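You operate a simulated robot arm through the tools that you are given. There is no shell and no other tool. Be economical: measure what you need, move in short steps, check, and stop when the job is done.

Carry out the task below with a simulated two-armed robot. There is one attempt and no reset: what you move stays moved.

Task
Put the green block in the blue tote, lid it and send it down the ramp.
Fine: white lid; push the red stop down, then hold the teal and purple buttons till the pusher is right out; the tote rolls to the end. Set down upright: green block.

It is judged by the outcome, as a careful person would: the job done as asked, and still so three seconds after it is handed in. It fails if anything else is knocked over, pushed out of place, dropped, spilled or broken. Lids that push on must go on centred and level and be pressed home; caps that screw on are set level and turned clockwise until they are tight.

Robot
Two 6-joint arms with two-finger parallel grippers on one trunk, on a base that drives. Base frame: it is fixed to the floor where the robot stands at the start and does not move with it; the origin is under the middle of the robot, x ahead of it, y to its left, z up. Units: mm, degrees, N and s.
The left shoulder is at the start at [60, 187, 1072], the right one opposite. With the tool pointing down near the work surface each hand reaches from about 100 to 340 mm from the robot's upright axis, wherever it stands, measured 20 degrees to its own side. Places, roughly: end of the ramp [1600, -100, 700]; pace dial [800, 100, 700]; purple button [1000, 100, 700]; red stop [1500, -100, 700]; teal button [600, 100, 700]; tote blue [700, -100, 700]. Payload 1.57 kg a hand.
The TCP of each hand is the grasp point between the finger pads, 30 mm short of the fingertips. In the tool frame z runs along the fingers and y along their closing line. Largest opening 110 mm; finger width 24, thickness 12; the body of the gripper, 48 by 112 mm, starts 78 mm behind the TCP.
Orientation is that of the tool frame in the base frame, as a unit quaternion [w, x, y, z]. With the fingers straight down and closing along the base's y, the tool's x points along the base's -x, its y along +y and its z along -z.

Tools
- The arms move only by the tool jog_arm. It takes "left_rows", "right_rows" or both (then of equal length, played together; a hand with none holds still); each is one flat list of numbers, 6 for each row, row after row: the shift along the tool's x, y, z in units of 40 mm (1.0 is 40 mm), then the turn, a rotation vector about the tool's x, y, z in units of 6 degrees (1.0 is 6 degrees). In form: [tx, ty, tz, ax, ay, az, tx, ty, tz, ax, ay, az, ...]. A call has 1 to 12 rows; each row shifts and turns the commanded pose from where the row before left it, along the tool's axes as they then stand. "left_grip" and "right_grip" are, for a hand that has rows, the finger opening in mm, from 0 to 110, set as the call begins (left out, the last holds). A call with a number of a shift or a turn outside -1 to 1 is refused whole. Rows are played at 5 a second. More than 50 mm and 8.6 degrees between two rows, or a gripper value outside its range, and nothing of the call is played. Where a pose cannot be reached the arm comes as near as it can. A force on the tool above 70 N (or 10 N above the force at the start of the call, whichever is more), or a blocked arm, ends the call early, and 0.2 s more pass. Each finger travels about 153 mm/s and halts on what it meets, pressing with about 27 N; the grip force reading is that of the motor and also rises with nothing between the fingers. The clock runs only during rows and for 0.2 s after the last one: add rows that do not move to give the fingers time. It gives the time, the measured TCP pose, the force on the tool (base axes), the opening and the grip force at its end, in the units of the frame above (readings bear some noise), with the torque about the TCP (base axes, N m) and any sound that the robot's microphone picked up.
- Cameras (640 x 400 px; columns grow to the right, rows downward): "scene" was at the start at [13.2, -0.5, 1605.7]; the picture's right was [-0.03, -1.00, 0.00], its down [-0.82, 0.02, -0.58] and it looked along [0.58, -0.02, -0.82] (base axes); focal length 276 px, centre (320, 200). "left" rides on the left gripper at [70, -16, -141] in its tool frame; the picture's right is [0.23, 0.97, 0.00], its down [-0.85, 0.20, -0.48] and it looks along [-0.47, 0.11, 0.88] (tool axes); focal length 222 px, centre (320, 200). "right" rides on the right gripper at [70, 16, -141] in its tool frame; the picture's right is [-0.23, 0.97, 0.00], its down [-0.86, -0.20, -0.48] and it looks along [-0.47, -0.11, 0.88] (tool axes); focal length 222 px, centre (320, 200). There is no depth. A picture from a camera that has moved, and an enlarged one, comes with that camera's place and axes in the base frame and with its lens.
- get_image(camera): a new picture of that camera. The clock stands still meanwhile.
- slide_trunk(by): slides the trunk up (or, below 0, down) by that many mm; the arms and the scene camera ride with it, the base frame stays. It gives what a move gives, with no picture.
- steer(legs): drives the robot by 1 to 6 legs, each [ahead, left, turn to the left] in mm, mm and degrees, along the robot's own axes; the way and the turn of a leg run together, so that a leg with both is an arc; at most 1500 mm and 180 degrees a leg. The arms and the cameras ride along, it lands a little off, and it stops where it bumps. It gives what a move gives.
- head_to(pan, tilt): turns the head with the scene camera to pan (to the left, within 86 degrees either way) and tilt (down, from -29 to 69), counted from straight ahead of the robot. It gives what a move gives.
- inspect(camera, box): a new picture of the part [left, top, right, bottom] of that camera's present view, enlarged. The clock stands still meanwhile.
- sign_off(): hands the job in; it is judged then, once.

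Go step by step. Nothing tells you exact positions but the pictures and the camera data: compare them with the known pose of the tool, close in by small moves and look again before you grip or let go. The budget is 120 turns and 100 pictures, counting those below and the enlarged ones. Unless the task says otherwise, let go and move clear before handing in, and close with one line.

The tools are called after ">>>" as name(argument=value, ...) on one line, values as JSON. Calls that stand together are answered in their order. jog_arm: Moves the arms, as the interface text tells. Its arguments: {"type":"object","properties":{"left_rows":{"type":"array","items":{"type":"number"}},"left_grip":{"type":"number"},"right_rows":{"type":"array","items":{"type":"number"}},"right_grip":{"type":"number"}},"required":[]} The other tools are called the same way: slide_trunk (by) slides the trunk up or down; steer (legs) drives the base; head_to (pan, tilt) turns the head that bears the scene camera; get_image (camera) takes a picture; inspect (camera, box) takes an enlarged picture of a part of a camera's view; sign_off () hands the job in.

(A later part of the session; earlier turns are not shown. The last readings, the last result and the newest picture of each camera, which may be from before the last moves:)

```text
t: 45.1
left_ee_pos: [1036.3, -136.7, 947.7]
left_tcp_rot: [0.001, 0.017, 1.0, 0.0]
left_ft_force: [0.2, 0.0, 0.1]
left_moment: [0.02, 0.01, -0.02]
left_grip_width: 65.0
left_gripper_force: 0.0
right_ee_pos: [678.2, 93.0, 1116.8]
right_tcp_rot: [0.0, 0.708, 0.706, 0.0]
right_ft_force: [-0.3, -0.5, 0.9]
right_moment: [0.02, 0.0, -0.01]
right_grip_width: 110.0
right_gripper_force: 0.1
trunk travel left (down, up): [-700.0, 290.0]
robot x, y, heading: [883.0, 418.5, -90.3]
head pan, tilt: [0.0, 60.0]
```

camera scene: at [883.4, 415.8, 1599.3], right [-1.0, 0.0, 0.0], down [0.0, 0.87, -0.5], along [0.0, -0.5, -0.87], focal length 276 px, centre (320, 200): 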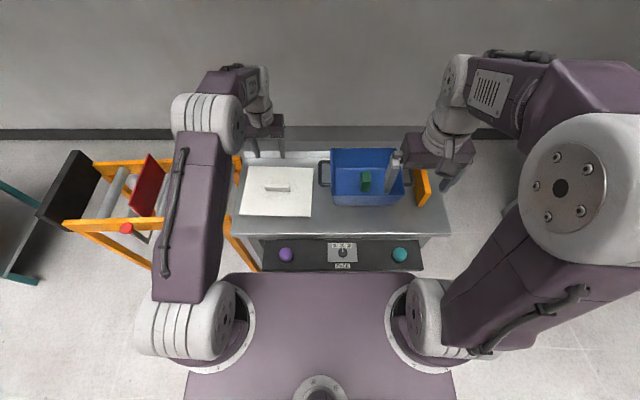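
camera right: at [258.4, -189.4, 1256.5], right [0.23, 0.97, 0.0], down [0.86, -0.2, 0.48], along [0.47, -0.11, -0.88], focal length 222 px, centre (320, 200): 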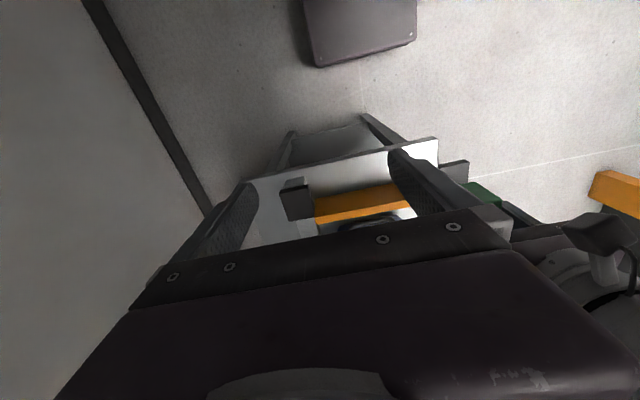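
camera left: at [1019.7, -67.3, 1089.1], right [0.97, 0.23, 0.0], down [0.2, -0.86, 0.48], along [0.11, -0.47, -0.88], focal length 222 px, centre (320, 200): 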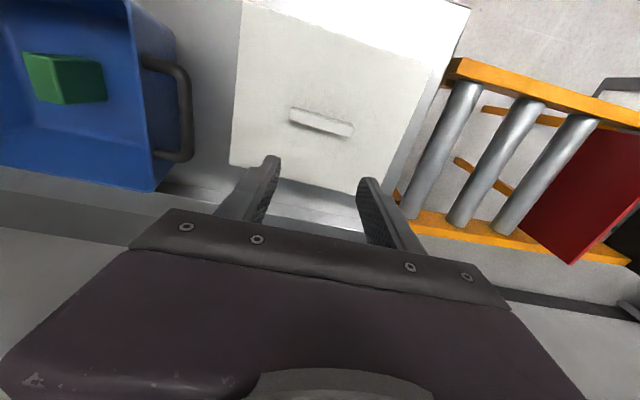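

>>> jog_arm(left_rows=[0.14, 0.645, 0, 0, 0, 0, 0, 0, 0, 0, 0, 0])

>>> slide_trunk(by=-80)

>>> get_image(camera="left")

>>> inspect(camera="scene", box=[220, 110, 440, 250])

```text
t: 45.7
left_ee_pos: [1032.6, -111.7, 947.6]
left_tcp_rot: [0.0, 0.017, 1.0, 0.0]
left_ft_force: [0.7, -0.3, 0.0]
left_moment: [-0.04, 0.02, 0.0]
left_grip_width: 65.0
left_gripper_force: 0.0
right_ee_pos: [678.2, 93.3, 1116.2]
right_tcp_rot: [0.0, 0.708, 0.707, 0.0]
right_ft_force: [-0.2, 0.0, 0.4]
right_moment: [-0.01, 0.0, 0.01]
right_grip_width: 110.0
right_gripper_force: 0.0
trunk travel left (down, up): [-700.0, 290.0]
robot x, y, heading: [883.7, 422.8, -90.3]
head pan, tilt: [0.0, 60.0]
```

```text
t: 46.9
left_ee_pos: [1033.4, -111.9, 867.6]
left_tcp_rot: [0.0, 0.017, 1.0, 0.0]
left_ft_force: [-0.3, 0.3, -0.1]
left_moment: [0.04, 0.0, -0.02]
left_grip_width: 65.2
left_gripper_force: 0.0
right_ee_pos: [676.7, 94.7, 1037.1]
right_tcp_rot: [0.0, 0.708, 0.706, 0.0]
right_ft_force: [-0.1, -0.1, 0.0]
right_moment: [0.0, 0.03, -0.02]
right_grip_width: 110.0
right_gripper_force: 0.1
trunk travel left (down, up): [-620.0, 370.0]
robot x, y, heading: [882.3, 424.1, -90.2]
head pan, tilt: [0.0, 60.0]
```

```text
69 pictures are left
camera left: at [961.5, -125.9, 1009.1], right [-0.19, 0.98, 0.0], down [0.86, 0.17, 0.48], along [0.47, 0.09, -0.88], focal length 222 px, centre (320, 200)
```

left: 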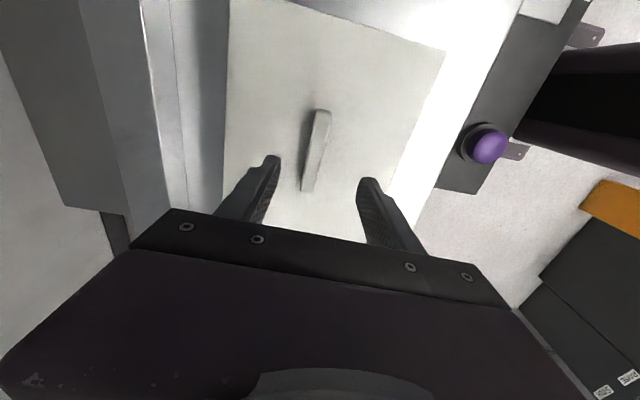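

```text
2.86 times, centred on (330, 180) of scene
camera zoom: at [884.2, 415.8, 1519.3], right [-1.0, 0.0, 0.0], down [0.0, 0.87, -0.5], along [0.0, -0.5, -0.87], focal length 790 px, centre (291, 257)
```

zoom: 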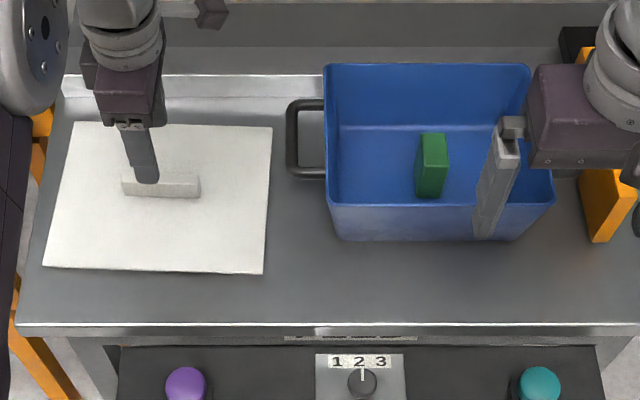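

The handle may be offset by a few mm, so I'll zoom in on the left hand's view to check offset and yaw before going down.

>>> inspect(camera="left", box=[200, 0, 460, 220])

```text
1.82 times, centred on (330, 110) of left
camera zoom: at [961.5, -125.9, 1009.1], right [-0.19, 0.98, 0.0], down [0.86, 0.17, 0.48], along [0.47, 0.09, -0.88], focal length 404 px, centre (302, 364)
```

zoom: 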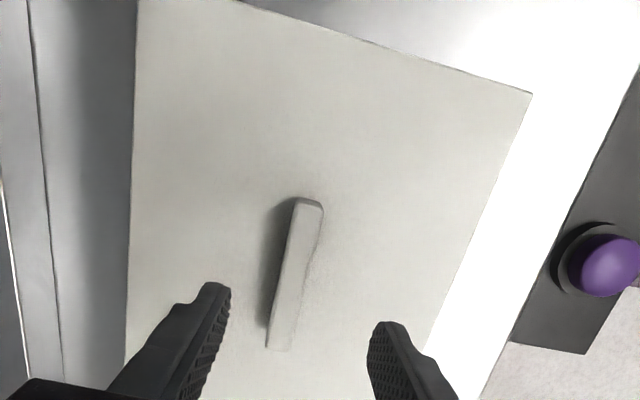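

The handle centre is about (1031, −117), and the yaw is about right. I'll correct by about 5 mm and descend so the fingertips straddle it.

>>> jog_arm(left_rows=[0.04, -0.13, 0, 0, 0, 0, 0, 0, 0, 0, 0, 0])

>>> slide_trunk(by=-70)

>>> inspect(camera="left", box=[200, 0, 460, 220])

>>> inspect(camera="scene", box=[210, 80, 340, 190])

```text
t: 47.5
left_ee_pos: [1031.0, -116.5, 867.2]
left_tcp_rot: [0.001, 0.016, 1.0, 0.0]
left_ft_force: [-0.4, -0.3, 0.6]
left_moment: [0.0, -0.02, -0.01]
left_grip_width: 65.2
left_gripper_force: 0.1
right_ee_pos: [678.1, 93.9, 1036.1]
right_tcp_rot: [0.001, 0.708, 0.706, -0.001]
right_ft_force: [-0.5, -0.2, -1.4]
right_moment: [0.0, 0.03, 0.02]
right_grip_width: 109.9
right_gripper_force: 0.1
trunk travel left (down, up): [-620.0, 370.0]
robot x, y, heading: [882.0, 419.5, -90.1]
head pan, tilt: [0.0, 60.0]
```

```text
t: 48.5
left_ee_pos: [1030.6, -115.3, 797.9]
left_tcp_rot: [0.0, 0.017, 1.0, 0.001]
left_ft_force: [0.1, 0.4, 0.7]
left_moment: [-0.01, 0.01, -0.01]
left_grip_width: 64.9
left_gripper_force: 0.0
right_ee_pos: [676.9, 93.3, 965.9]
right_tcp_rot: [-0.001, 0.708, 0.706, 0.0]
right_ft_force: [-0.4, 0.5, -0.6]
right_moment: [-0.02, -0.01, 0.01]
right_grip_width: 110.0
right_gripper_force: 0.0
trunk travel left (down, up): [-550.0, 440.0]
robot x, y, heading: [886.9, 415.9, -90.0]
head pan, tilt: [0.0, 60.0]
```

```text
1.82 times, centred on (330, 110) of left
camera zoom: at [960.0, -129.9, 938.8], right [-0.19, 0.98, 0.0], down [0.86, 0.17, 0.48], along [0.47, 0.09, -0.88], focal length 404 px, centre (302, 364)
```

zoom: 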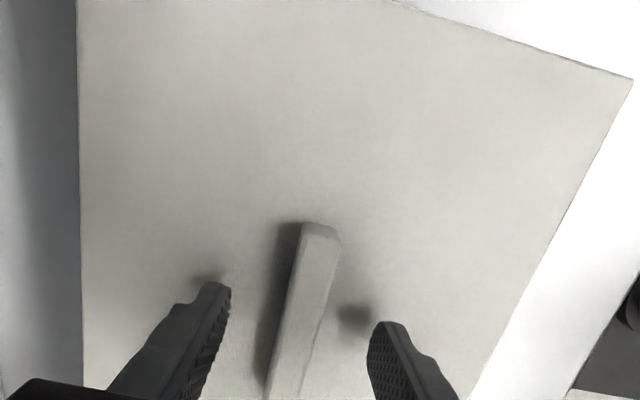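

```text
3.64 times, centred on (275, 135) of scene
camera zoom: at [884.2, 416.0, 1449.3], right [-1.0, 0.0, 0.0], down [0.0, 0.87, -0.5], along [0.0, -0.5, -0.87], focal length 1005 px, centre (484, 436)
```

zoom: 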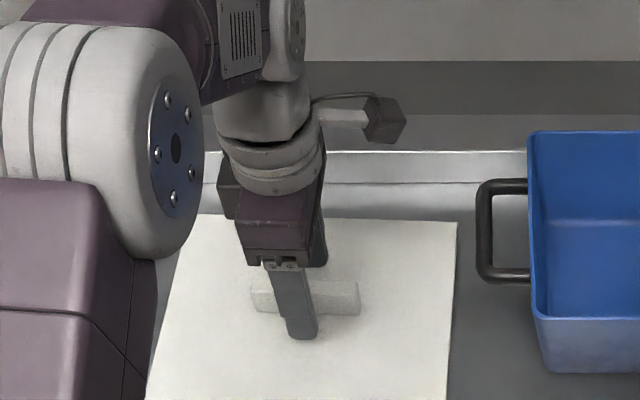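

The fingers straddle the handle. I'll lower a few mm and close.

>>> jog_arm(left_rows=[0, 0, 0.08, 0, 0, 0, 0, 0, 0.06, 0, 0, 0, 0, 0, 0, 0, 0, 0], left_grip=40)

>>> jog_arm(left_rows=[0, 0, 0, 0, 0, 0, 0, 0, 0, 0, 0, 0, 0, 0, 0, 0, 0, 0, 0, 0, 0, 0, 0, 0], left_grip=0)

>>> inspect(camera="left", box=[200, 0, 460, 220])

```text
t: 49.3
left_ee_pos: [1030.1, -115.8, 791.9]
left_tcp_rot: [0.0, 0.017, 1.0, 0.0]
left_ft_force: [-0.3, 0.1, 0.1]
left_moment: [-0.02, -0.01, 0.01]
left_grip_width: 39.9
left_gripper_force: 0.0
right_ee_pos: [677.4, 93.8, 966.2]
right_tcp_rot: [0.001, 0.708, 0.706, 0.0]
right_ft_force: [-0.8, -0.5, 0.1]
right_moment: [-0.01, 0.0, 0.03]
right_grip_width: 110.0
right_gripper_force: 0.0
trunk travel left (down, up): [-550.0, 440.0]
robot x, y, heading: [880.6, 418.9, -90.3]
head pan, tilt: [0.0, 60.0]
```

```text
t: 50.3
left_ee_pos: [1030.1, -115.7, 792.0]
left_tcp_rot: [0.0, 0.018, 1.0, 0.0]
left_ft_force: [-0.1, 0.1, -0.1]
left_moment: [-0.05, -0.01, -0.05]
left_grip_width: 15.4
left_gripper_force: 27.1
right_ee_pos: [677.8, 93.8, 965.6]
right_tcp_rot: [0.0, 0.707, 0.707, 0.0]
right_ft_force: [0.3, -0.6, 0.7]
right_moment: [0.01, 0.03, 0.01]
right_grip_width: 109.9
right_gripper_force: 0.1
trunk travel left (down, up): [-550.0, 440.0]
robot x, y, heading: [881.3, 420.1, -90.0]
head pan, tilt: [0.0, 60.0]
```

```text
1.82 times, centred on (330, 110) of left
camera zoom: at [959.3, -130.1, 932.8], right [-0.19, 0.98, 0.0], down [0.86, 0.17, 0.48], along [0.47, 0.09, -0.88], focal length 404 px, centre (302, 364)
```

zoom: 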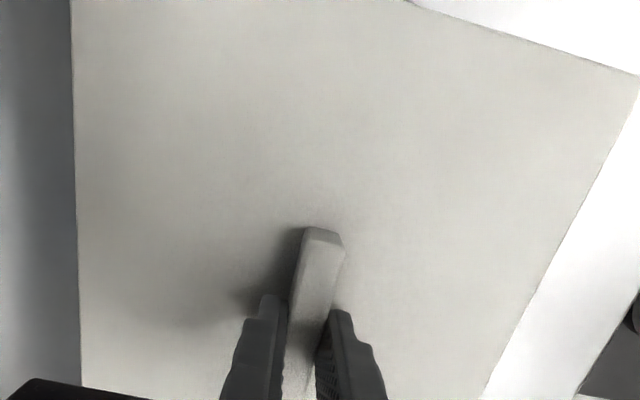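

The lid is gripped (15.4 mm) with its centre within a couple of mm of the TCP. I'll lift it, then drive right about 303 mm to bring it over the tote.

>>> slide_trunk(by=150)

>>> get_image(camera="scene")

```text
t: 52.1
left_ee_pos: [1029.5, -116.2, 941.9]
left_tcp_rot: [0.0, 0.017, 1.0, 0.0]
left_ft_force: [0.3, 0.5, -2.1]
left_moment: [-0.01, 0.02, 0.02]
left_grip_width: 15.4
left_gripper_force: 26.7
right_ee_pos: [677.3, 92.8, 1116.0]
right_tcp_rot: [0.0, 0.708, 0.706, 0.0]
right_ft_force: [-0.2, 0.4, 0.6]
right_moment: [-0.01, 0.01, 0.01]
right_grip_width: 110.2
right_gripper_force: 0.0
trunk travel left (down, up): [-700.0, 290.0]
robot x, y, heading: [882.9, 422.5, -89.8]
head pan, tilt: [0.0, 60.0]
```

```text
63 pictures are left
camera scene: at [884.2, 415.3, 1599.2], right [-1.0, 0.0, 0.0], down [0.0, 0.87, -0.5], along [0.0, -0.5, -0.87], focal length 276 px, centre (320, 200)
```

scene: 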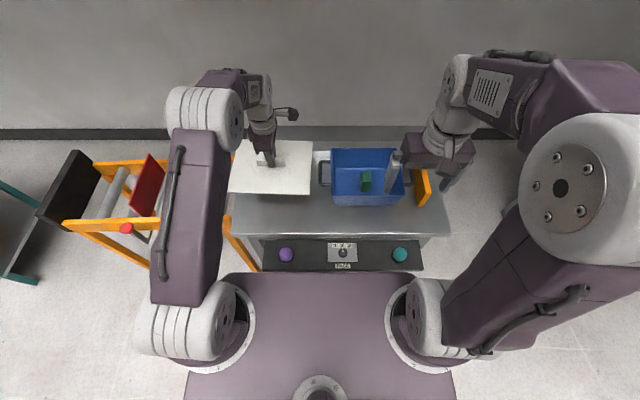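

>>> steer(legs=[[0, -300, 0]])

>>> jog_arm(left_rows=[0, 0, 0, 0, 0, -0.33, 0, 0, 0, 0, 0, 0])

>>> get_image(camera="scene")

>>> get_image(camera="left")

```text
t: 54.1
left_ee_pos: [731.3, -115.7, 941.9]
left_tcp_rot: [0.0, 0.018, 1.0, -0.001]
left_ft_force: [0.0, -0.1, -0.5]
left_moment: [0.01, 0.01, -0.02]
left_grip_width: 15.7
left_gripper_force: 27.2
right_ee_pos: [379.8, 95.1, 1116.6]
right_tcp_rot: [0.001, 0.708, 0.706, 0.0]
right_ft_force: [-0.4, 0.7, -0.6]
right_moment: [0.05, 0.03, -0.01]
right_grip_width: 110.1
right_gripper_force: 0.1
trunk travel left (down, up): [-700.0, 290.0]
robot x, y, heading: [583.2, 423.1, -90.2]
head pan, tilt: [0.0, 60.0]
```

```text
t: 54.7
left_ee_pos: [731.5, -116.0, 941.8]
left_tcp_rot: [0.0, 0.0, 1.0, 0.001]
left_ft_force: [0.5, -0.1, -1.8]
left_moment: [-0.02, 0.03, -0.01]
left_grip_width: 15.4
left_gripper_force: 27.1
right_ee_pos: [377.8, 95.4, 1115.5]
right_tcp_rot: [0.0, 0.708, 0.707, -0.001]
right_ft_force: [0.7, 1.1, 0.1]
right_moment: [0.02, 0.0, 0.01]
right_grip_width: 109.8
right_gripper_force: 0.0
trunk travel left (down, up): [-700.0, 290.0]
robot x, y, heading: [584.7, 424.4, -90.1]
head pan, tilt: [0.0, 60.0]
```

```text
62 pictures are left
camera scene: at [585.8, 416.0, 1599.3], right [-1.0, 0.0, 0.0], down [0.0, 0.87, -0.5], along [0.0, -0.5, -0.87], focal length 276 px, centre (320, 200)
```

scene: 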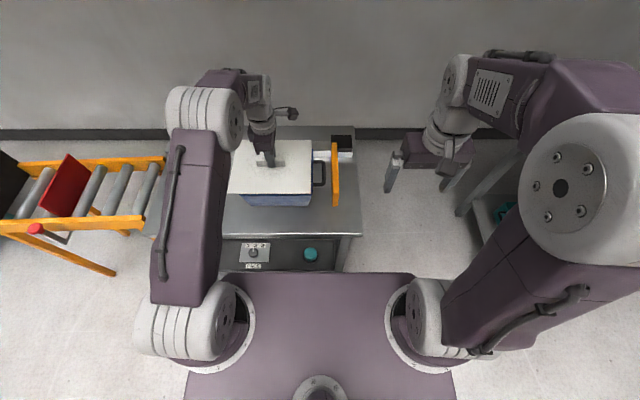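

```text
61 pictures are left
camera left: at [661.1, -132.1, 1082.9], right [-0.23, 0.97, 0.0], down [0.86, 0.2, 0.48], along [0.47, 0.11, -0.88], focal length 222 px, centre (320, 200)
```

left: 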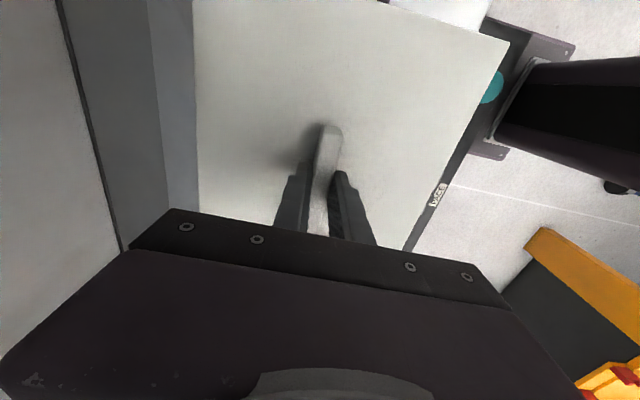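

>>> jog_arm(left_rows=[0.15, -0.6, 0, 0, 0, 0, 0, 0, 0, 0, 0, 0])

>>> slide_trunk(by=-50)

>>> inspect(camera="scene", box=[220, 110, 350, 220])

>>> get_image(camera="right")

```text
t: 55.3
left_ee_pos: [722.5, -137.7, 944.4]
left_tcp_rot: [0.0, 0.001, 1.0, 0.001]
left_ft_force: [0.1, -0.3, -2.0]
left_moment: [-0.02, 0.02, 0.0]
left_grip_width: 15.8
left_gripper_force: 26.9
right_ee_pos: [378.4, 93.4, 1115.9]
right_tcp_rot: [-0.001, 0.708, 0.706, 0.0]
right_ft_force: [0.6, -0.4, -0.6]
right_moment: [0.0, 0.02, -0.02]
right_grip_width: 109.8
right_gripper_force: 0.0
trunk travel left (down, up): [-700.0, 290.0]
robot x, y, heading: [585.5, 422.8, -90.4]
head pan, tilt: [0.0, 60.0]
```

```text
t: 56.2
left_ee_pos: [723.3, -139.3, 894.8]
left_tcp_rot: [0.001, 0.001, 1.0, 0.0]
left_ft_force: [-0.2, 0.1, -1.6]
left_moment: [-0.02, 0.02, -0.02]
left_grip_width: 15.5
left_gripper_force: 27.1
right_ee_pos: [379.3, 94.1, 1066.1]
right_tcp_rot: [0.0, 0.708, 0.706, -0.001]
right_ft_force: [-0.9, -1.0, -0.1]
right_moment: [-0.02, 0.0, 0.01]
right_grip_width: 109.8
right_gripper_force: 0.0
trunk travel left (down, up): [-650.0, 340.0]
robot x, y, heading: [582.7, 421.4, -90.0]
head pan, tilt: [0.0, 60.0]
```

```text
3.64 times, centred on (285, 165) of scene
camera zoom: at [586.1, 416.1, 1549.3], right [-1.0, 0.0, 0.0], down [0.0, 0.87, -0.5], along [0.0, -0.5, -0.87], focal length 1005 px, centre (447, 327)
```

zoom: 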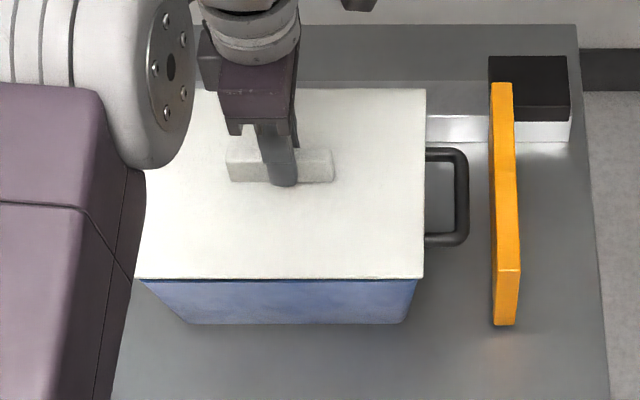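

```text
59 pictures are left
camera right: at [395.2, 164.1, 1206.7], right [0.97, -0.23, 0.0], down [-0.2, -0.85, 0.48], along [-0.11, -0.47, -0.88], focal length 222 px, centre (320, 200)
```

right: 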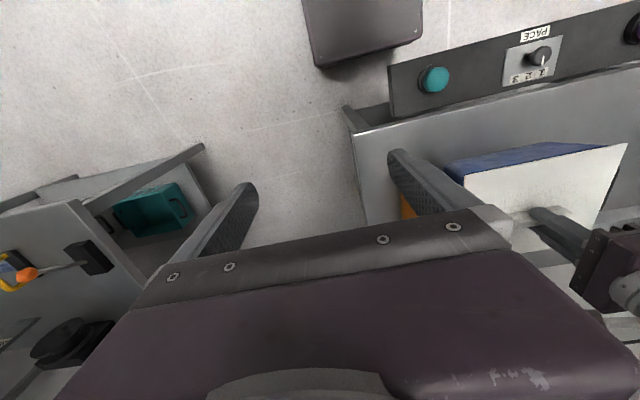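

The lid hovers about 12 mm above the tote and sits roughly 3–4 mm low in x. I'll correct, lower close to the rim, and check again.

>>> jog_arm(left_rows=[-0.09, -0.03, 0, 0, 0, 0, 0, 0, 0.2, 0, 0, 0, 0, 0, 0, 0, 0, 0])

>>> inspect(camera="scene", box=[225, 130, 315, 205])

>>> inspect(camera="right", box=[400, 120, 640, 290])

```text
t: 57.0
left_ee_pos: [726.7, -139.2, 886.4]
left_tcp_rot: [0.0, 0.001, 1.0, 0.001]
left_ft_force: [-0.8, -0.2, -2.3]
left_moment: [-0.04, -0.02, 0.02]
left_grip_width: 15.2
left_gripper_force: 27.2
right_ee_pos: [377.3, 94.2, 1065.6]
right_tcp_rot: [0.001, 0.709, 0.705, -0.001]
right_ft_force: [1.2, -0.3, 0.2]
right_moment: [0.02, 0.03, -0.02]
right_grip_width: 109.6
right_gripper_force: 0.1
trunk travel left (down, up): [-650.0, 340.0]
robot x, y, heading: [584.2, 421.5, -90.2]
head pan, tilt: [0.0, 60.0]
```

```text
5.33 times, centred on (270, 168) of scene
camera zoom: at [586.1, 416.2, 1549.3], right [-1.0, 0.0, 0.0], down [0.0, 0.87, -0.5], along [0.0, -0.5, -0.87], focal length 1474 px, centre (587, 373)
```

zoom: 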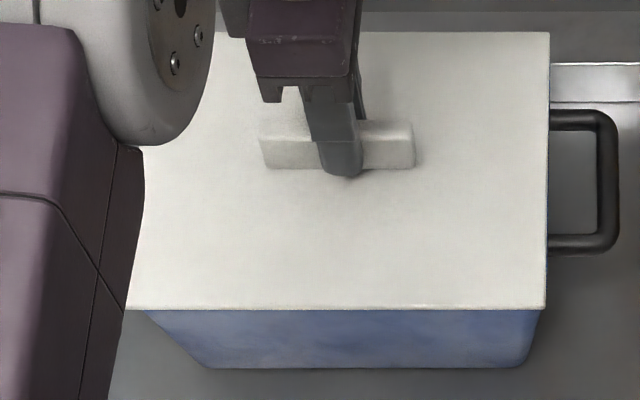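

```text
2.35 times, centred on (520, 205) of right
camera zoom: at [395.1, 164.1, 1206.7], right [0.97, -0.23, 0.0], down [-0.2, -0.85, 0.48], along [-0.11, -0.47, -0.88], focal length 523 px, centre (-151, 188)
```

zoom: 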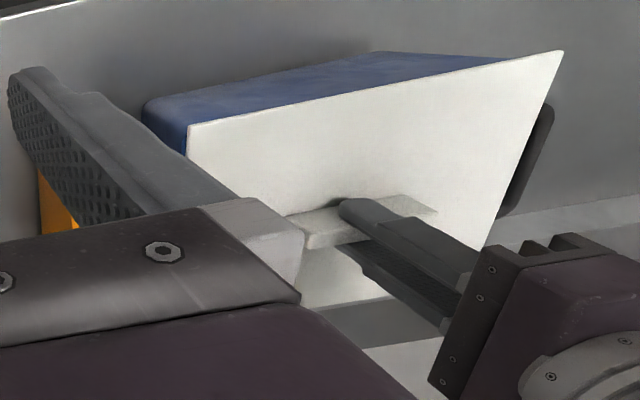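

x looks centred within about 1.5 mm, but y is uncertain by several mm. I'll use the right-hand camera to look at the tote end-on, rotating that wrist and moving it over the pusher end, high up.

>>> jog_arm(right_rows=[0, 0, 0, 0, 0, -1, 0, 0, 0, 0, 0, -1, 0, 0, 0, 0, 0, -1, 0, 0, 0, 0, 0, -1, 0, 0, 0, 0, 0, -1, 0, 0, 0, 0, 0, -1, 0, 0, 0, 0, 0, -1, 0, 0, 0, 0, 0, -1, 0, 0, 0, 0, 0, -1, 0, 0, 0, 0, 0, -1, 0, 0, 0, 0, 0, -1, 0, 0, 0, 0, 0, -1])

>>> jog_arm(right_rows=[0, 0, 0, 0, 0, -1, 0, 0, 0, 0, 0, -1, 0, 0, 0, 0, 0, -1, 0, -1, 0, 0, 0, 0, 0, -1, 0, 0, 0, 0, 0, -1, 0, 0, 0, 0, 0, -1, 0, 0, 0, 0, -0.5, -1, 0, 0, 0, 0, -0.5, -1, 0, 0, 0, 0, -0.8, 0, 0, 0, 0, 0, 0, 0, 0, 0, 0, 0])

>>> get_image(camera="right")

```text
t: 59.6
left_ee_pos: [726.3, -139.4, 885.8]
left_tcp_rot: [0.0, 0.001, 1.0, 0.0]
left_ft_force: [-0.4, 0.7, -1.7]
left_moment: [0.0, 0.01, -0.01]
left_grip_width: 15.8
left_gripper_force: 27.4
right_ee_pos: [378.2, 94.2, 1066.4]
right_tcp_rot: [0.0, 0.156, 0.988, 0.001]
right_ft_force: [-0.6, -0.1, 0.0]
right_moment: [0.03, -0.01, 0.03]
right_grip_width: 110.2
right_gripper_force: 0.0
trunk travel left (down, up): [-650.0, 340.0]
robot x, y, heading: [582.9, 421.0, -90.2]
head pan, tilt: [0.0, 60.0]
```

```text
t: 62.0
left_ee_pos: [726.4, -139.2, 885.1]
left_tcp_rot: [0.0, 0.001, 1.0, 0.0]
left_ft_force: [-0.1, 0.4, -1.2]
left_moment: [0.02, -0.03, 0.08]
left_grip_width: 15.5
left_gripper_force: 26.5
right_ee_pos: [450.0, -141.7, 1067.7]
right_tcp_rot: [0.0, 0.002, 1.0, 0.001]
right_ft_force: [-0.2, -0.2, 0.5]
right_moment: [-0.01, 0.0, -0.01]
right_grip_width: 110.2
right_gripper_force: 0.0
trunk travel left (down, up): [-650.0, 340.0]
robot x, y, heading: [586.5, 426.8, -90.1]
head pan, tilt: [0.0, 60.0]
```

```text
56 pictures are left
camera right: at [381.0, -125.3, 1208.5], right [0.23, 0.97, 0.0], down [0.85, -0.2, 0.48], along [0.47, -0.11, -0.88], focal length 222 px, centre (320, 200)
```

right: 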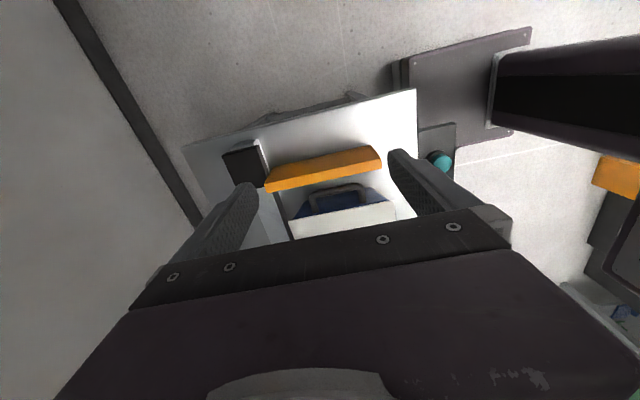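

>>> inspect(camera="right", box=[260, 165, 420, 245])

```text
4.00 times, centred on (340, 205) of right
camera zoom: at [381.0, -125.3, 1208.5], right [0.23, 0.97, 0.0], down [0.85, -0.2, 0.48], along [0.47, -0.11, -0.88], focal length 888 px, centre (240, 180)
```

zoom: 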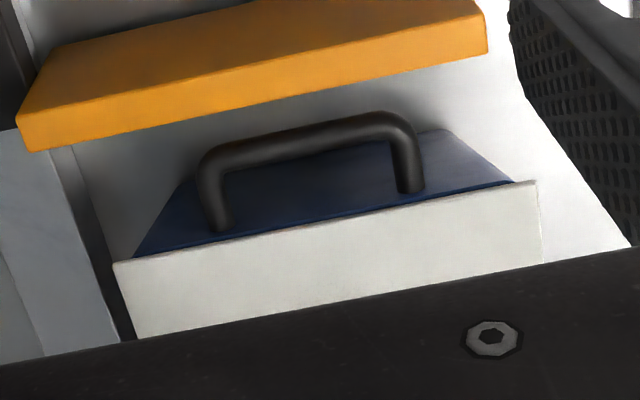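

End-on, the lid overhang is equal on both sides (about 17 px each after perspective), so it is centred. I'll lower in small steps and feel for contact.

>>> jog_arm(left_rows=[0, 0, 0.08, 0, 0, 0, 0, 0, 0, 0, 0, 0])

>>> jog_arm(left_rows=[0, 0, 0.06, 0, 0, 0, 0, 0, 0, 0, 0, 0])

>>> jog_arm(left_rows=[0, 0, 0.05, 0, 0, 0, 0, 0, 0, 0, 0, 0])

>>> inspect(camera="right", box=[260, 165, 420, 245])

```text
t: 62.6
left_ee_pos: [726.4, -140.0, 885.0]
left_tcp_rot: [0.0, 0.001, 1.0, -0.001]
left_ft_force: [1.9, -0.2, 10.0]
left_moment: [0.1, 0.01, -0.02]
left_grip_width: 15.7
left_gripper_force: 27.3
right_ee_pos: [452.1, -141.3, 1070.0]
right_tcp_rot: [-0.001, 0.001, 1.0, -0.001]
right_ft_force: [0.1, -0.2, -1.2]
right_moment: [-0.01, 0.03, 0.01]
right_grip_width: 109.7
right_gripper_force: 0.0
trunk travel left (down, up): [-650.0, 340.0]
robot x, y, heading: [585.2, 420.0, -90.5]
head pan, tilt: [0.0, 60.0]
```

```text
t: 63.2
left_ee_pos: [726.1, -140.3, 880.8]
left_tcp_rot: [0.0, 0.001, 1.0, -0.001]
left_ft_force: [1.2, -5.5, 18.2]
left_moment: [0.05, -0.01, -0.01]
left_grip_width: 15.9
left_gripper_force: 27.0
right_ee_pos: [449.7, -140.0, 1069.5]
right_tcp_rot: [-0.001, 0.002, 1.0, -0.001]
right_ft_force: [0.4, -0.5, -0.4]
right_moment: [0.0, 0.02, 0.0]
right_grip_width: 109.7
right_gripper_force: 0.1
trunk travel left (down, up): [-650.0, 340.0]
robot x, y, heading: [584.9, 423.1, -90.5]
head pan, tilt: [0.0, 60.0]
```

```text
t: 63.8
left_ee_pos: [725.8, -138.5, 878.7]
left_tcp_rot: [0.0, 0.002, 1.0, -0.001]
left_ft_force: [0.4, -6.3, 18.8]
left_moment: [0.01, 0.07, -0.02]
left_grip_width: 15.4
left_gripper_force: 26.8
right_ee_pos: [450.6, -141.3, 1069.1]
right_tcp_rot: [-0.001, 0.002, 1.0, -0.001]
right_ft_force: [0.1, 0.5, -0.4]
right_moment: [0.0, -0.04, -0.03]
right_grip_width: 110.1
right_gripper_force: 0.1
trunk travel left (down, up): [-650.0, 340.0]
robot x, y, heading: [587.9, 418.9, -90.2]
head pan, tilt: [0.0, 60.0]
```

```text
4.00 times, centred on (340, 205) of right
camera zoom: at [380.6, -123.8, 1209.7], right [0.23, 0.97, 0.0], down [0.85, -0.2, 0.48], along [0.47, -0.11, -0.88], focal length 888 px, centre (240, 180)
```

zoom: 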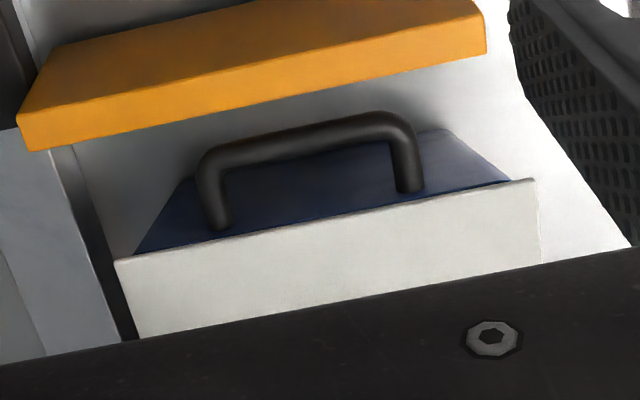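

Contact at about 885, and the lid is sliding on against ~18 N of friction with little torque. I'll keep pressing level until it bottoms out.

>>> jog_arm(left_rows=[0, 0, 0.06, 0, 0, 0, 0, 0, 0, 0, 0, 0])

>>> jog_arm(left_rows=[0, 0, 0.06, 0, 0, 0, 0, 0, 0, 0, 0, 0])

>>> jog_arm(left_rows=[0, 0, 0.06, 0, 0, 0, 0, 0, 0, 0, 0, 0])

```text
t: 64.4
left_ee_pos: [726.6, -139.0, 876.4]
left_tcp_rot: [0.0, 0.001, 1.0, 0.0]
left_ft_force: [1.9, -3.6, 18.0]
left_moment: [-0.02, -0.21, 0.01]
left_grip_width: 15.5
left_gripper_force: 26.5
right_ee_pos: [451.1, -141.9, 1068.8]
right_tcp_rot: [-0.001, 0.0, 1.0, 0.0]
right_ft_force: [0.6, 0.8, 0.2]
right_moment: [0.02, 0.02, -0.01]
right_grip_width: 110.2
right_gripper_force: 0.1
trunk travel left (down, up): [-650.0, 340.0]
robot x, y, heading: [584.3, 420.9, -90.1]
head pan, tilt: [0.0, 60.0]
```

```text
t: 65.0
left_ee_pos: [725.5, -140.2, 875.9]
left_tcp_rot: [0.001, 0.001, 1.0, -0.001]
left_ft_force: [1.9, -5.8, 22.5]
left_moment: [0.2, 0.13, -0.04]
left_grip_width: 15.6
left_gripper_force: 26.8
right_ee_pos: [450.2, -140.7, 1070.4]
right_tcp_rot: [-0.001, 0.002, 1.0, -0.001]
right_ft_force: [-0.7, 0.0, 0.3]
right_moment: [-0.01, 0.05, 0.01]
right_grip_width: 109.9
right_gripper_force: 0.1
trunk travel left (down, up): [-650.0, 340.0]
robot x, y, heading: [582.7, 419.3, -90.2]
head pan, tilt: [0.0, 60.0]
```

```text
t: 65.6
left_ee_pos: [725.6, -136.5, 874.4]
left_tcp_rot: [0.0, 0.001, 1.0, -0.004]
left_ft_force: [3.0, -8.7, 37.4]
left_moment: [0.65, 0.14, -0.01]
left_grip_width: 15.6
left_gripper_force: 26.9
right_ee_pos: [450.9, -138.5, 1071.3]
right_tcp_rot: [0.0, 0.002, 1.0, -0.002]
right_ft_force: [-0.7, 0.9, 0.8]
right_moment: [0.0, -0.01, 0.01]
right_grip_width: 109.9
right_gripper_force: 0.1
trunk travel left (down, up): [-650.0, 340.0]
robot x, y, heading: [584.4, 420.6, -90.2]
head pan, tilt: [0.0, 60.0]
```

>>> inspect(camera="right", box=[260, 165, 420, 245])

>>> inspect(camera="scene", box=[225, 130, 315, 205])

```text
4.00 times, centred on (340, 205) of right
camera zoom: at [380.5, -121.8, 1210.8], right [0.23, 0.97, 0.0], down [0.85, -0.2, 0.48], along [0.47, -0.11, -0.88], focal length 888 px, centre (240, 180)
```

zoom: 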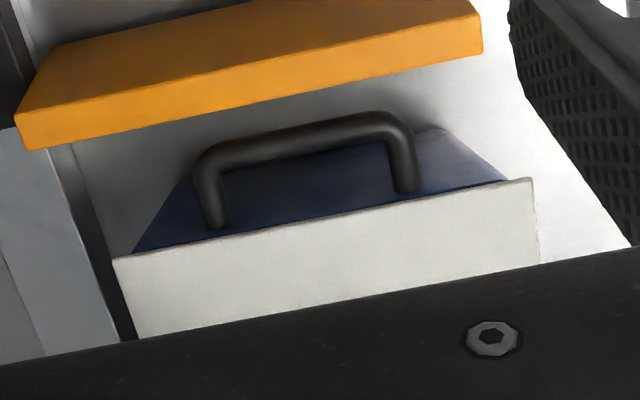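

```text
5.33 times, centred on (270, 168) of scene
camera zoom: at [585.0, 420.8, 1549.6], right [-1.0, 0.0, 0.0], down [0.0, 0.86, -0.5], along [0.0, -0.5, -0.86], focal length 1474 px, centre (587, 373)
```

zoom: 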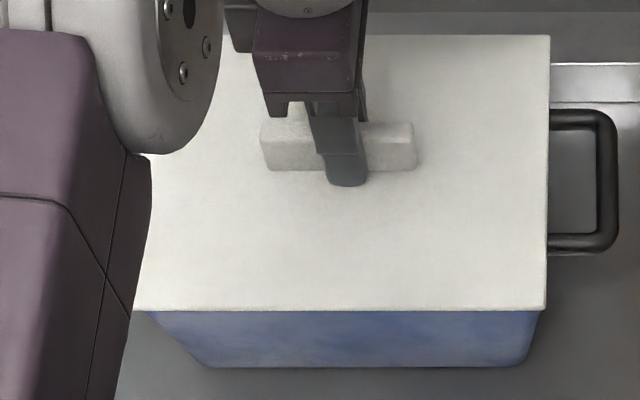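

The lid seems to bottom at about 874 with 37 N. I'll ease off, release, and then press from above with closed fingers on the handle top to make sure it is home.

>>> jog_arm(left_rows=[0, 0, -0.1, 0, 0, 0, 0, 0, 0, 0, 0, 0, 0, 0, 0, 0, 0, 0], left_grip=50)

>>> jog_arm(left_rows=[0, 0, -1, 0, 0, 0, 0, 0, -0.5, 0, 0, 0, 0, 0, 0, 0, 0, 0])

>>> inspect(camera="right", box=[260, 165, 420, 245])

>>> get_image(camera="left")

```text
t: 66.4
left_ee_pos: [726.3, -136.8, 874.7]
left_tcp_rot: [0.0, 0.002, 1.0, 0.002]
left_ft_force: [-0.8, 3.6, 9.3]
left_moment: [-0.19, 0.06, -0.02]
left_grip_width: 46.4
left_gripper_force: 0.1
right_ee_pos: [450.3, -140.8, 1068.8]
right_tcp_rot: [0.0, 0.001, 1.0, -0.001]
right_ft_force: [-0.1, -0.4, -0.4]
right_moment: [0.04, 0.0, -0.02]
right_grip_width: 109.9
right_gripper_force: 0.0
trunk travel left (down, up): [-650.0, 340.0]
robot x, y, heading: [584.8, 417.2, -90.4]
head pan, tilt: [0.0, 60.0]
```

```text
t: 67.2
left_ee_pos: [723.1, -142.0, 935.6]
left_tcp_rot: [0.0, 0.001, 1.0, 0.001]
left_ft_force: [-0.4, 0.1, -0.6]
left_moment: [-0.04, -0.03, 0.01]
left_grip_width: 50.1
left_gripper_force: 0.0
right_ee_pos: [452.4, -142.2, 1067.7]
right_tcp_rot: [0.0, 0.002, 1.0, 0.0]
right_ft_force: [0.7, -0.8, -1.0]
right_moment: [-0.02, 0.0, 0.01]
right_grip_width: 110.0
right_gripper_force: 0.0
trunk travel left (down, up): [-650.0, 340.0]
robot x, y, heading: [587.5, 418.0, -90.4]
head pan, tilt: [0.0, 60.0]
```

```text
4.00 times, centred on (340, 205) of right
camera zoom: at [381.5, -125.8, 1208.7], right [0.23, 0.97, 0.0], down [0.85, -0.2, 0.48], along [0.47, -0.11, -0.88], focal length 888 px, centre (240, 180)
```

zoom: 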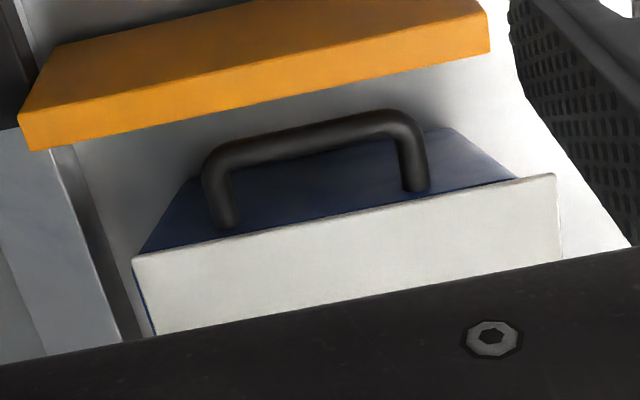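

```text
50 pictures are left
camera left: at [654.6, -158.4, 1076.0], right [-0.22, 0.97, 0.0], down [0.86, 0.2, 0.48], along [0.47, 0.11, -0.88], focal length 222 px, centre (320, 200)
```

left: 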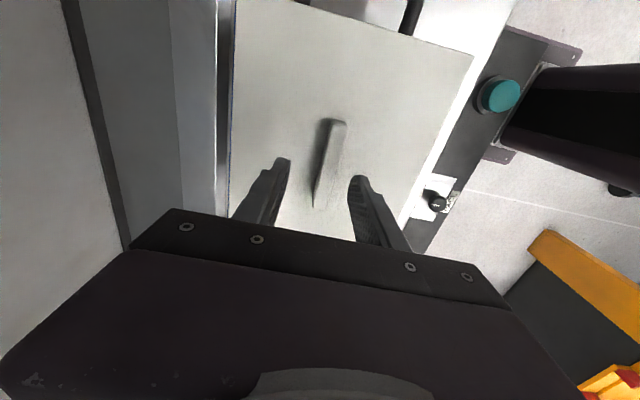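

After release the lid appears to have shifted about 6 mm toward +y on the tote. I'll examine how it sits.

>>> inspect(camera="scene", box=[225, 130, 315, 205])

>>> inspect(camera="left", box=[200, 0, 500, 240])

```text
5.33 times, centred on (270, 168) of scene
camera zoom: at [586.3, 415.6, 1549.3], right [-1.0, 0.0, 0.0], down [0.0, 0.87, -0.5], along [0.0, -0.5, -0.87], focal length 1474 px, centre (587, 373)
```

zoom: 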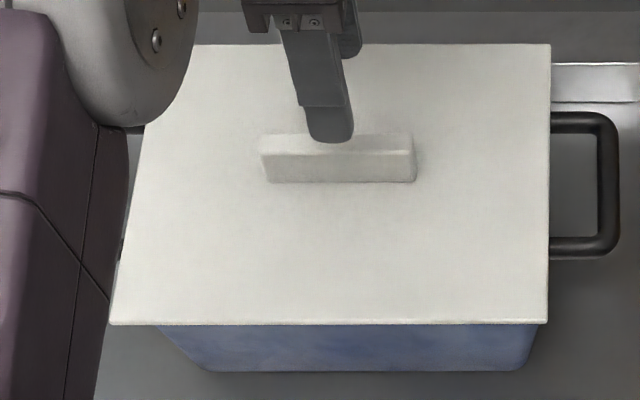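

```text
1.67 times, centred on (350, 120) of left
camera zoom: at [654.6, -158.4, 1076.0], right [-0.22, 0.97, 0.0], down [0.86, 0.2, 0.48], along [0.47, 0.11, -0.88], focal length 370 px, centre (270, 333)
```

zoom: 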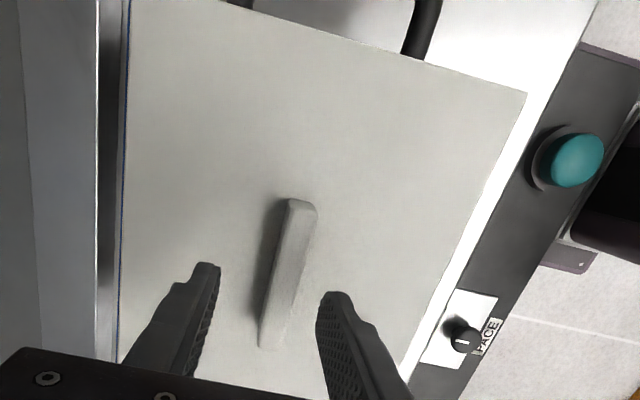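

The fingers probably just slid down the handle until the tips met the lid, so the lid still rests on the rim, off-centre at about (729, −133). I'll regrip with the fingertips close to the lid surface, lift slightly, and recentre.

>>> jog_arm(left_rows=[-0.15, 0.225, 0, 0, 0, 0, 0, 0, 0.7, 0, 0, 0, 0, 0, 0.65, 0, 0, 0, 0, 0, 0, 0, 0, 0])

>>> jog_arm(left_rows=[0, 0, 0.06, 0, 0, 0, 0, 0, 0, 0, 0, 0])

>>> jog_arm(left_rows=[0, 0, 0.06, 0, 0, 0, 0, 0, 0, 0, 0, 0])

```text
t: 68.2
left_ee_pos: [729.6, -129.7, 881.4]
left_tcp_rot: [0.0, 0.001, 1.0, -0.001]
left_ft_force: [-0.6, -0.4, -0.1]
left_moment: [0.05, 0.03, 0.01]
left_grip_width: 50.0
left_gripper_force: 0.1
right_ee_pos: [452.0, -141.6, 1068.7]
right_tcp_rot: [0.0, 0.002, 1.0, 0.0]
right_ft_force: [0.3, 0.1, 0.2]
right_moment: [0.02, -0.02, 0.0]
right_grip_width: 110.0
right_gripper_force: 0.0
trunk travel left (down, up): [-650.0, 340.0]
robot x, y, heading: [585.0, 422.1, -90.4]
head pan, tilt: [0.0, 60.0]
```

```text
t: 68.8
left_ee_pos: [730.5, -130.3, 879.2]
left_tcp_rot: [0.0, 0.001, 1.0, 0.0]
left_ft_force: [0.5, -0.6, 0.2]
left_moment: [-0.02, 0.0, 0.03]
left_grip_width: 50.1
left_gripper_force: 0.0
right_ee_pos: [451.5, -141.8, 1069.0]
right_tcp_rot: [0.0, 0.002, 1.0, 0.0]
right_ft_force: [0.5, 0.3, 0.5]
right_moment: [0.01, 0.01, 0.01]
right_grip_width: 110.1
right_gripper_force: 0.1
trunk travel left (down, up): [-650.0, 340.0]
robot x, y, heading: [587.9, 419.3, -90.1]
head pan, tilt: [0.0, 60.0]
```

```text
t: 69.4
left_ee_pos: [731.3, -129.8, 876.1]
left_tcp_rot: [0.0, 0.001, 1.0, 0.0]
left_ft_force: [0.1, -0.8, 0.0]
left_moment: [-0.05, 0.01, 0.01]
left_grip_width: 50.1
left_gripper_force: 0.1
right_ee_pos: [450.4, -142.3, 1068.6]
right_tcp_rot: [-0.001, 0.001, 1.0, 0.0]
right_ft_force: [-0.2, 0.4, 0.1]
right_moment: [-0.01, -0.01, -0.01]
right_grip_width: 109.9
right_gripper_force: 0.0
trunk travel left (down, up): [-650.0, 340.0]
robot x, y, heading: [582.8, 421.5, -89.9]
head pan, tilt: [0.0, 60.0]
```

>>> jog_arm(left_rows=[0.04, -0.07, 0.05, 0, 0, 0, 0, 0, 0, 0, 0, 0])

>>> jog_arm(left_rows=[0, 0, 0.04, 0, 0, 0, 0, 0, 0, 0, 0, 0])

>>> jog_arm(left_rows=[0, 0, 0.04, 0, 0, 0, 0, 0, 0, 0, 0, 0])

```text
t: 70.0
left_ee_pos: [730.4, -132.7, 874.4]
left_tcp_rot: [0.0, 0.001, 1.0, 0.0]
left_ft_force: [1.3, -0.1, 5.4]
left_moment: [0.15, -0.03, -0.04]
left_grip_width: 49.9
left_gripper_force: 0.0
right_ee_pos: [451.3, -139.8, 1068.6]
right_tcp_rot: [0.0, 0.002, 1.0, 0.0]
right_ft_force: [0.8, -0.1, 0.2]
right_moment: [0.01, -0.01, 0.03]
right_grip_width: 110.0
right_gripper_force: 0.2
trunk travel left (down, up): [-650.0, 340.0]
robot x, y, heading: [587.6, 421.5, -90.2]
head pan, tilt: [0.0, 60.0]
```

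```text
t: 70.6
left_ee_pos: [730.5, -133.3, 875.1]
left_tcp_rot: [0.0, 0.001, 1.0, -0.003]
left_ft_force: [2.5, -0.3, 21.1]
left_moment: [0.55, -0.05, -0.04]
left_grip_width: 49.1
left_gripper_force: 0.1
right_ee_pos: [450.8, -140.2, 1071.1]
right_tcp_rot: [-0.001, 0.001, 1.0, -0.001]
right_ft_force: [0.6, 0.1, -0.2]
right_moment: [0.02, 0.01, 0.01]
right_grip_width: 110.2
right_gripper_force: 0.0
trunk travel left (down, up): [-650.0, 340.0]
robot x, y, heading: [581.8, 421.5, -90.3]
head pan, tilt: [0.0, 60.0]
```

```text
t: 71.2
left_ee_pos: [730.1, -132.1, 875.7]
left_tcp_rot: [0.002, 0.001, 1.0, -0.004]
left_ft_force: [6.2, -2.1, 40.6]
left_moment: [1.06, -0.14, -0.12]
left_grip_width: 47.8
left_gripper_force: 0.1
right_ee_pos: [451.6, -138.4, 1070.9]
right_tcp_rot: [-0.002, 0.0, 1.0, -0.002]
right_ft_force: [-0.2, -0.6, 0.2]
right_moment: [0.0, -0.01, -0.01]
right_grip_width: 110.0
right_gripper_force: 0.0
trunk travel left (down, up): [-650.0, 340.0]
robot x, y, heading: [586.7, 419.8, -90.3]
head pan, tilt: [0.0, 60.0]
```

The lid surface is confirmed at z≈845, so it is resting on the rim. I'll back off 4 mm, grip, and lift about 10 mm.

>>> jog_arm(left_rows=[0, 0, -0.12, 0, 0, 0, 0, 0, 0, 0, 0, 0, 0, 0, 0, 0, 0, 0, 0, 0, 0, 0, 0, 0], left_grip=0)

>>> jog_arm(left_rows=[0, 0, -0.2, 0, 0, 0, 0, 0, 0, 0, 0, 0])

>>> inspect(camera="right", box=[260, 165, 420, 245])

>>> inspect(camera="scene", box=[225, 130, 315, 205])

```text
t: 72.2
left_ee_pos: [730.9, -132.3, 874.7]
left_tcp_rot: [0.0, 0.001, 1.0, 0.0]
left_ft_force: [0.0, 1.0, 1.6]
left_moment: [0.21, 0.28, -0.05]
left_grip_width: 15.3
left_gripper_force: 27.3
right_ee_pos: [450.1, -140.5, 1070.5]
right_tcp_rot: [0.0, 0.001, 1.0, 0.0]
right_ft_force: [0.3, 0.1, -0.1]
right_moment: [0.01, -0.02, -0.02]
right_grip_width: 110.0
right_gripper_force: 0.1
trunk travel left (down, up): [-650.0, 340.0]
robot x, y, heading: [586.6, 418.0, -90.0]
head pan, tilt: [0.0, 60.0]
```

```text
t: 72.8
left_ee_pos: [730.7, -133.5, 884.1]
left_tcp_rot: [0.001, 0.001, 1.0, 0.0]
left_ft_force: [-0.2, 0.5, -2.4]
left_moment: [-0.01, 0.0, 0.0]
left_grip_width: 15.5
left_gripper_force: 26.8
right_ee_pos: [451.6, -142.1, 1068.4]
right_tcp_rot: [0.0, 0.002, 1.0, 0.001]
right_ft_force: [-0.3, -0.2, 0.4]
right_moment: [-0.02, 0.0, 0.01]
right_grip_width: 109.9
right_gripper_force: 0.1
trunk travel left (down, up): [-650.0, 340.0]
robot x, y, heading: [590.3, 422.2, -90.2]
head pan, tilt: [0.0, 60.0]
```

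```text
4.00 times, centred on (340, 205) of right
camera zoom: at [381.3, -125.5, 1208.9], right [0.23, 0.97, 0.0], down [0.85, -0.2, 0.48], along [0.47, -0.11, -0.88], focal length 888 px, centre (240, 180)
```

zoom: 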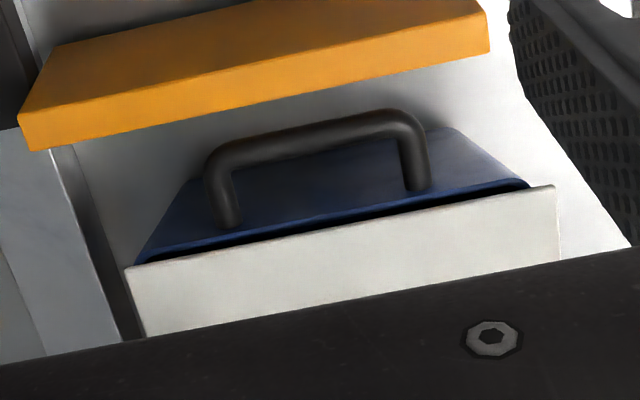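

```text
5.33 times, centred on (270, 168) of scene
camera zoom: at [586.1, 416.0, 1549.3], right [-1.0, 0.0, 0.0], down [0.0, 0.87, -0.5], along [0.0, -0.5, -0.87], focal length 1474 px, centre (587, 373)
```

zoom: 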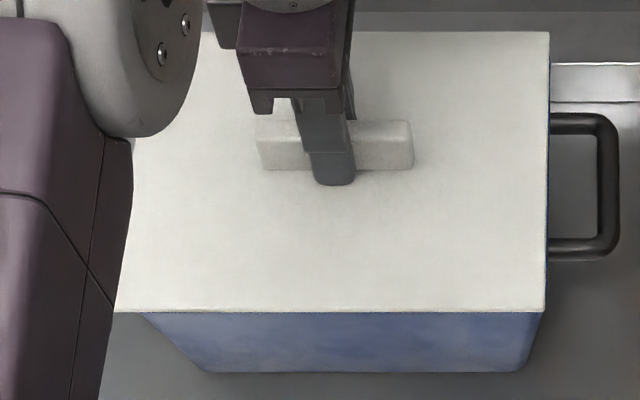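

With the lid raised the full rim shows: the lid is about 4.5 mm too far in +x and 2 mm in +y. I'll correct it and check again.

>>> jog_arm(left_rows=[0.11, -0.045, 0, 0, 0, 0, 0, 0, 0, 0, 0, 0])

>>> inspect(camera="right", box=[280, 175, 400, 235])

>>> inspect(camera="scene", box=[225, 130, 315, 205])

```text
t: 73.4
left_ee_pos: [726.5, -135.1, 882.6]
left_tcp_rot: [0.0, 0.001, 1.0, -0.001]
left_ft_force: [-0.1, 0.2, -1.5]
left_moment: [0.01, -0.03, -0.02]
left_grip_width: 15.8
left_gripper_force: 27.2
right_ee_pos: [451.6, -142.2, 1067.6]
right_tcp_rot: [0.0, 0.002, 1.0, 0.0]
right_ft_force: [-0.5, -0.6, 0.0]
right_moment: [0.0, -0.04, 0.0]
right_grip_width: 109.9
right_gripper_force: 0.0
trunk travel left (down, up): [-650.0, 340.0]
robot x, y, heading: [586.1, 417.9, -90.4]
head pan, tilt: [0.0, 60.0]
```

```text
5.33 times, centred on (340, 205) of right
camera zoom: at [381.4, -125.5, 1208.9], right [0.23, 0.97, 0.0], down [0.85, -0.2, 0.48], along [0.47, -0.11, -0.88], focal length 1185 px, centre (213, 173)
```

zoom: 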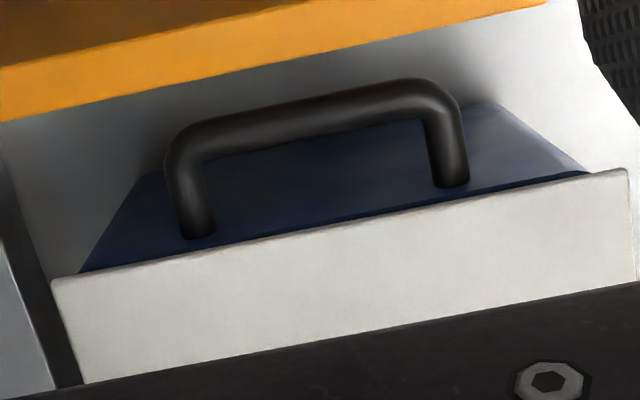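

```text
5.33 times, centred on (270, 168) of scene
camera zoom: at [586.3, 416.0, 1549.3], right [-1.0, 0.0, 0.0], down [0.0, 0.87, -0.5], along [0.0, -0.5, -0.87], focal length 1474 px, centre (587, 373)
```

zoom: 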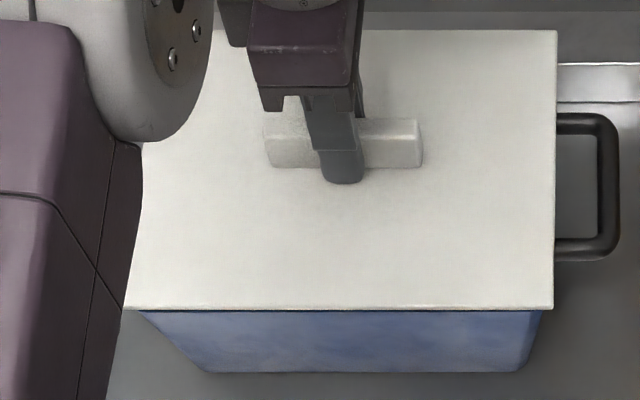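

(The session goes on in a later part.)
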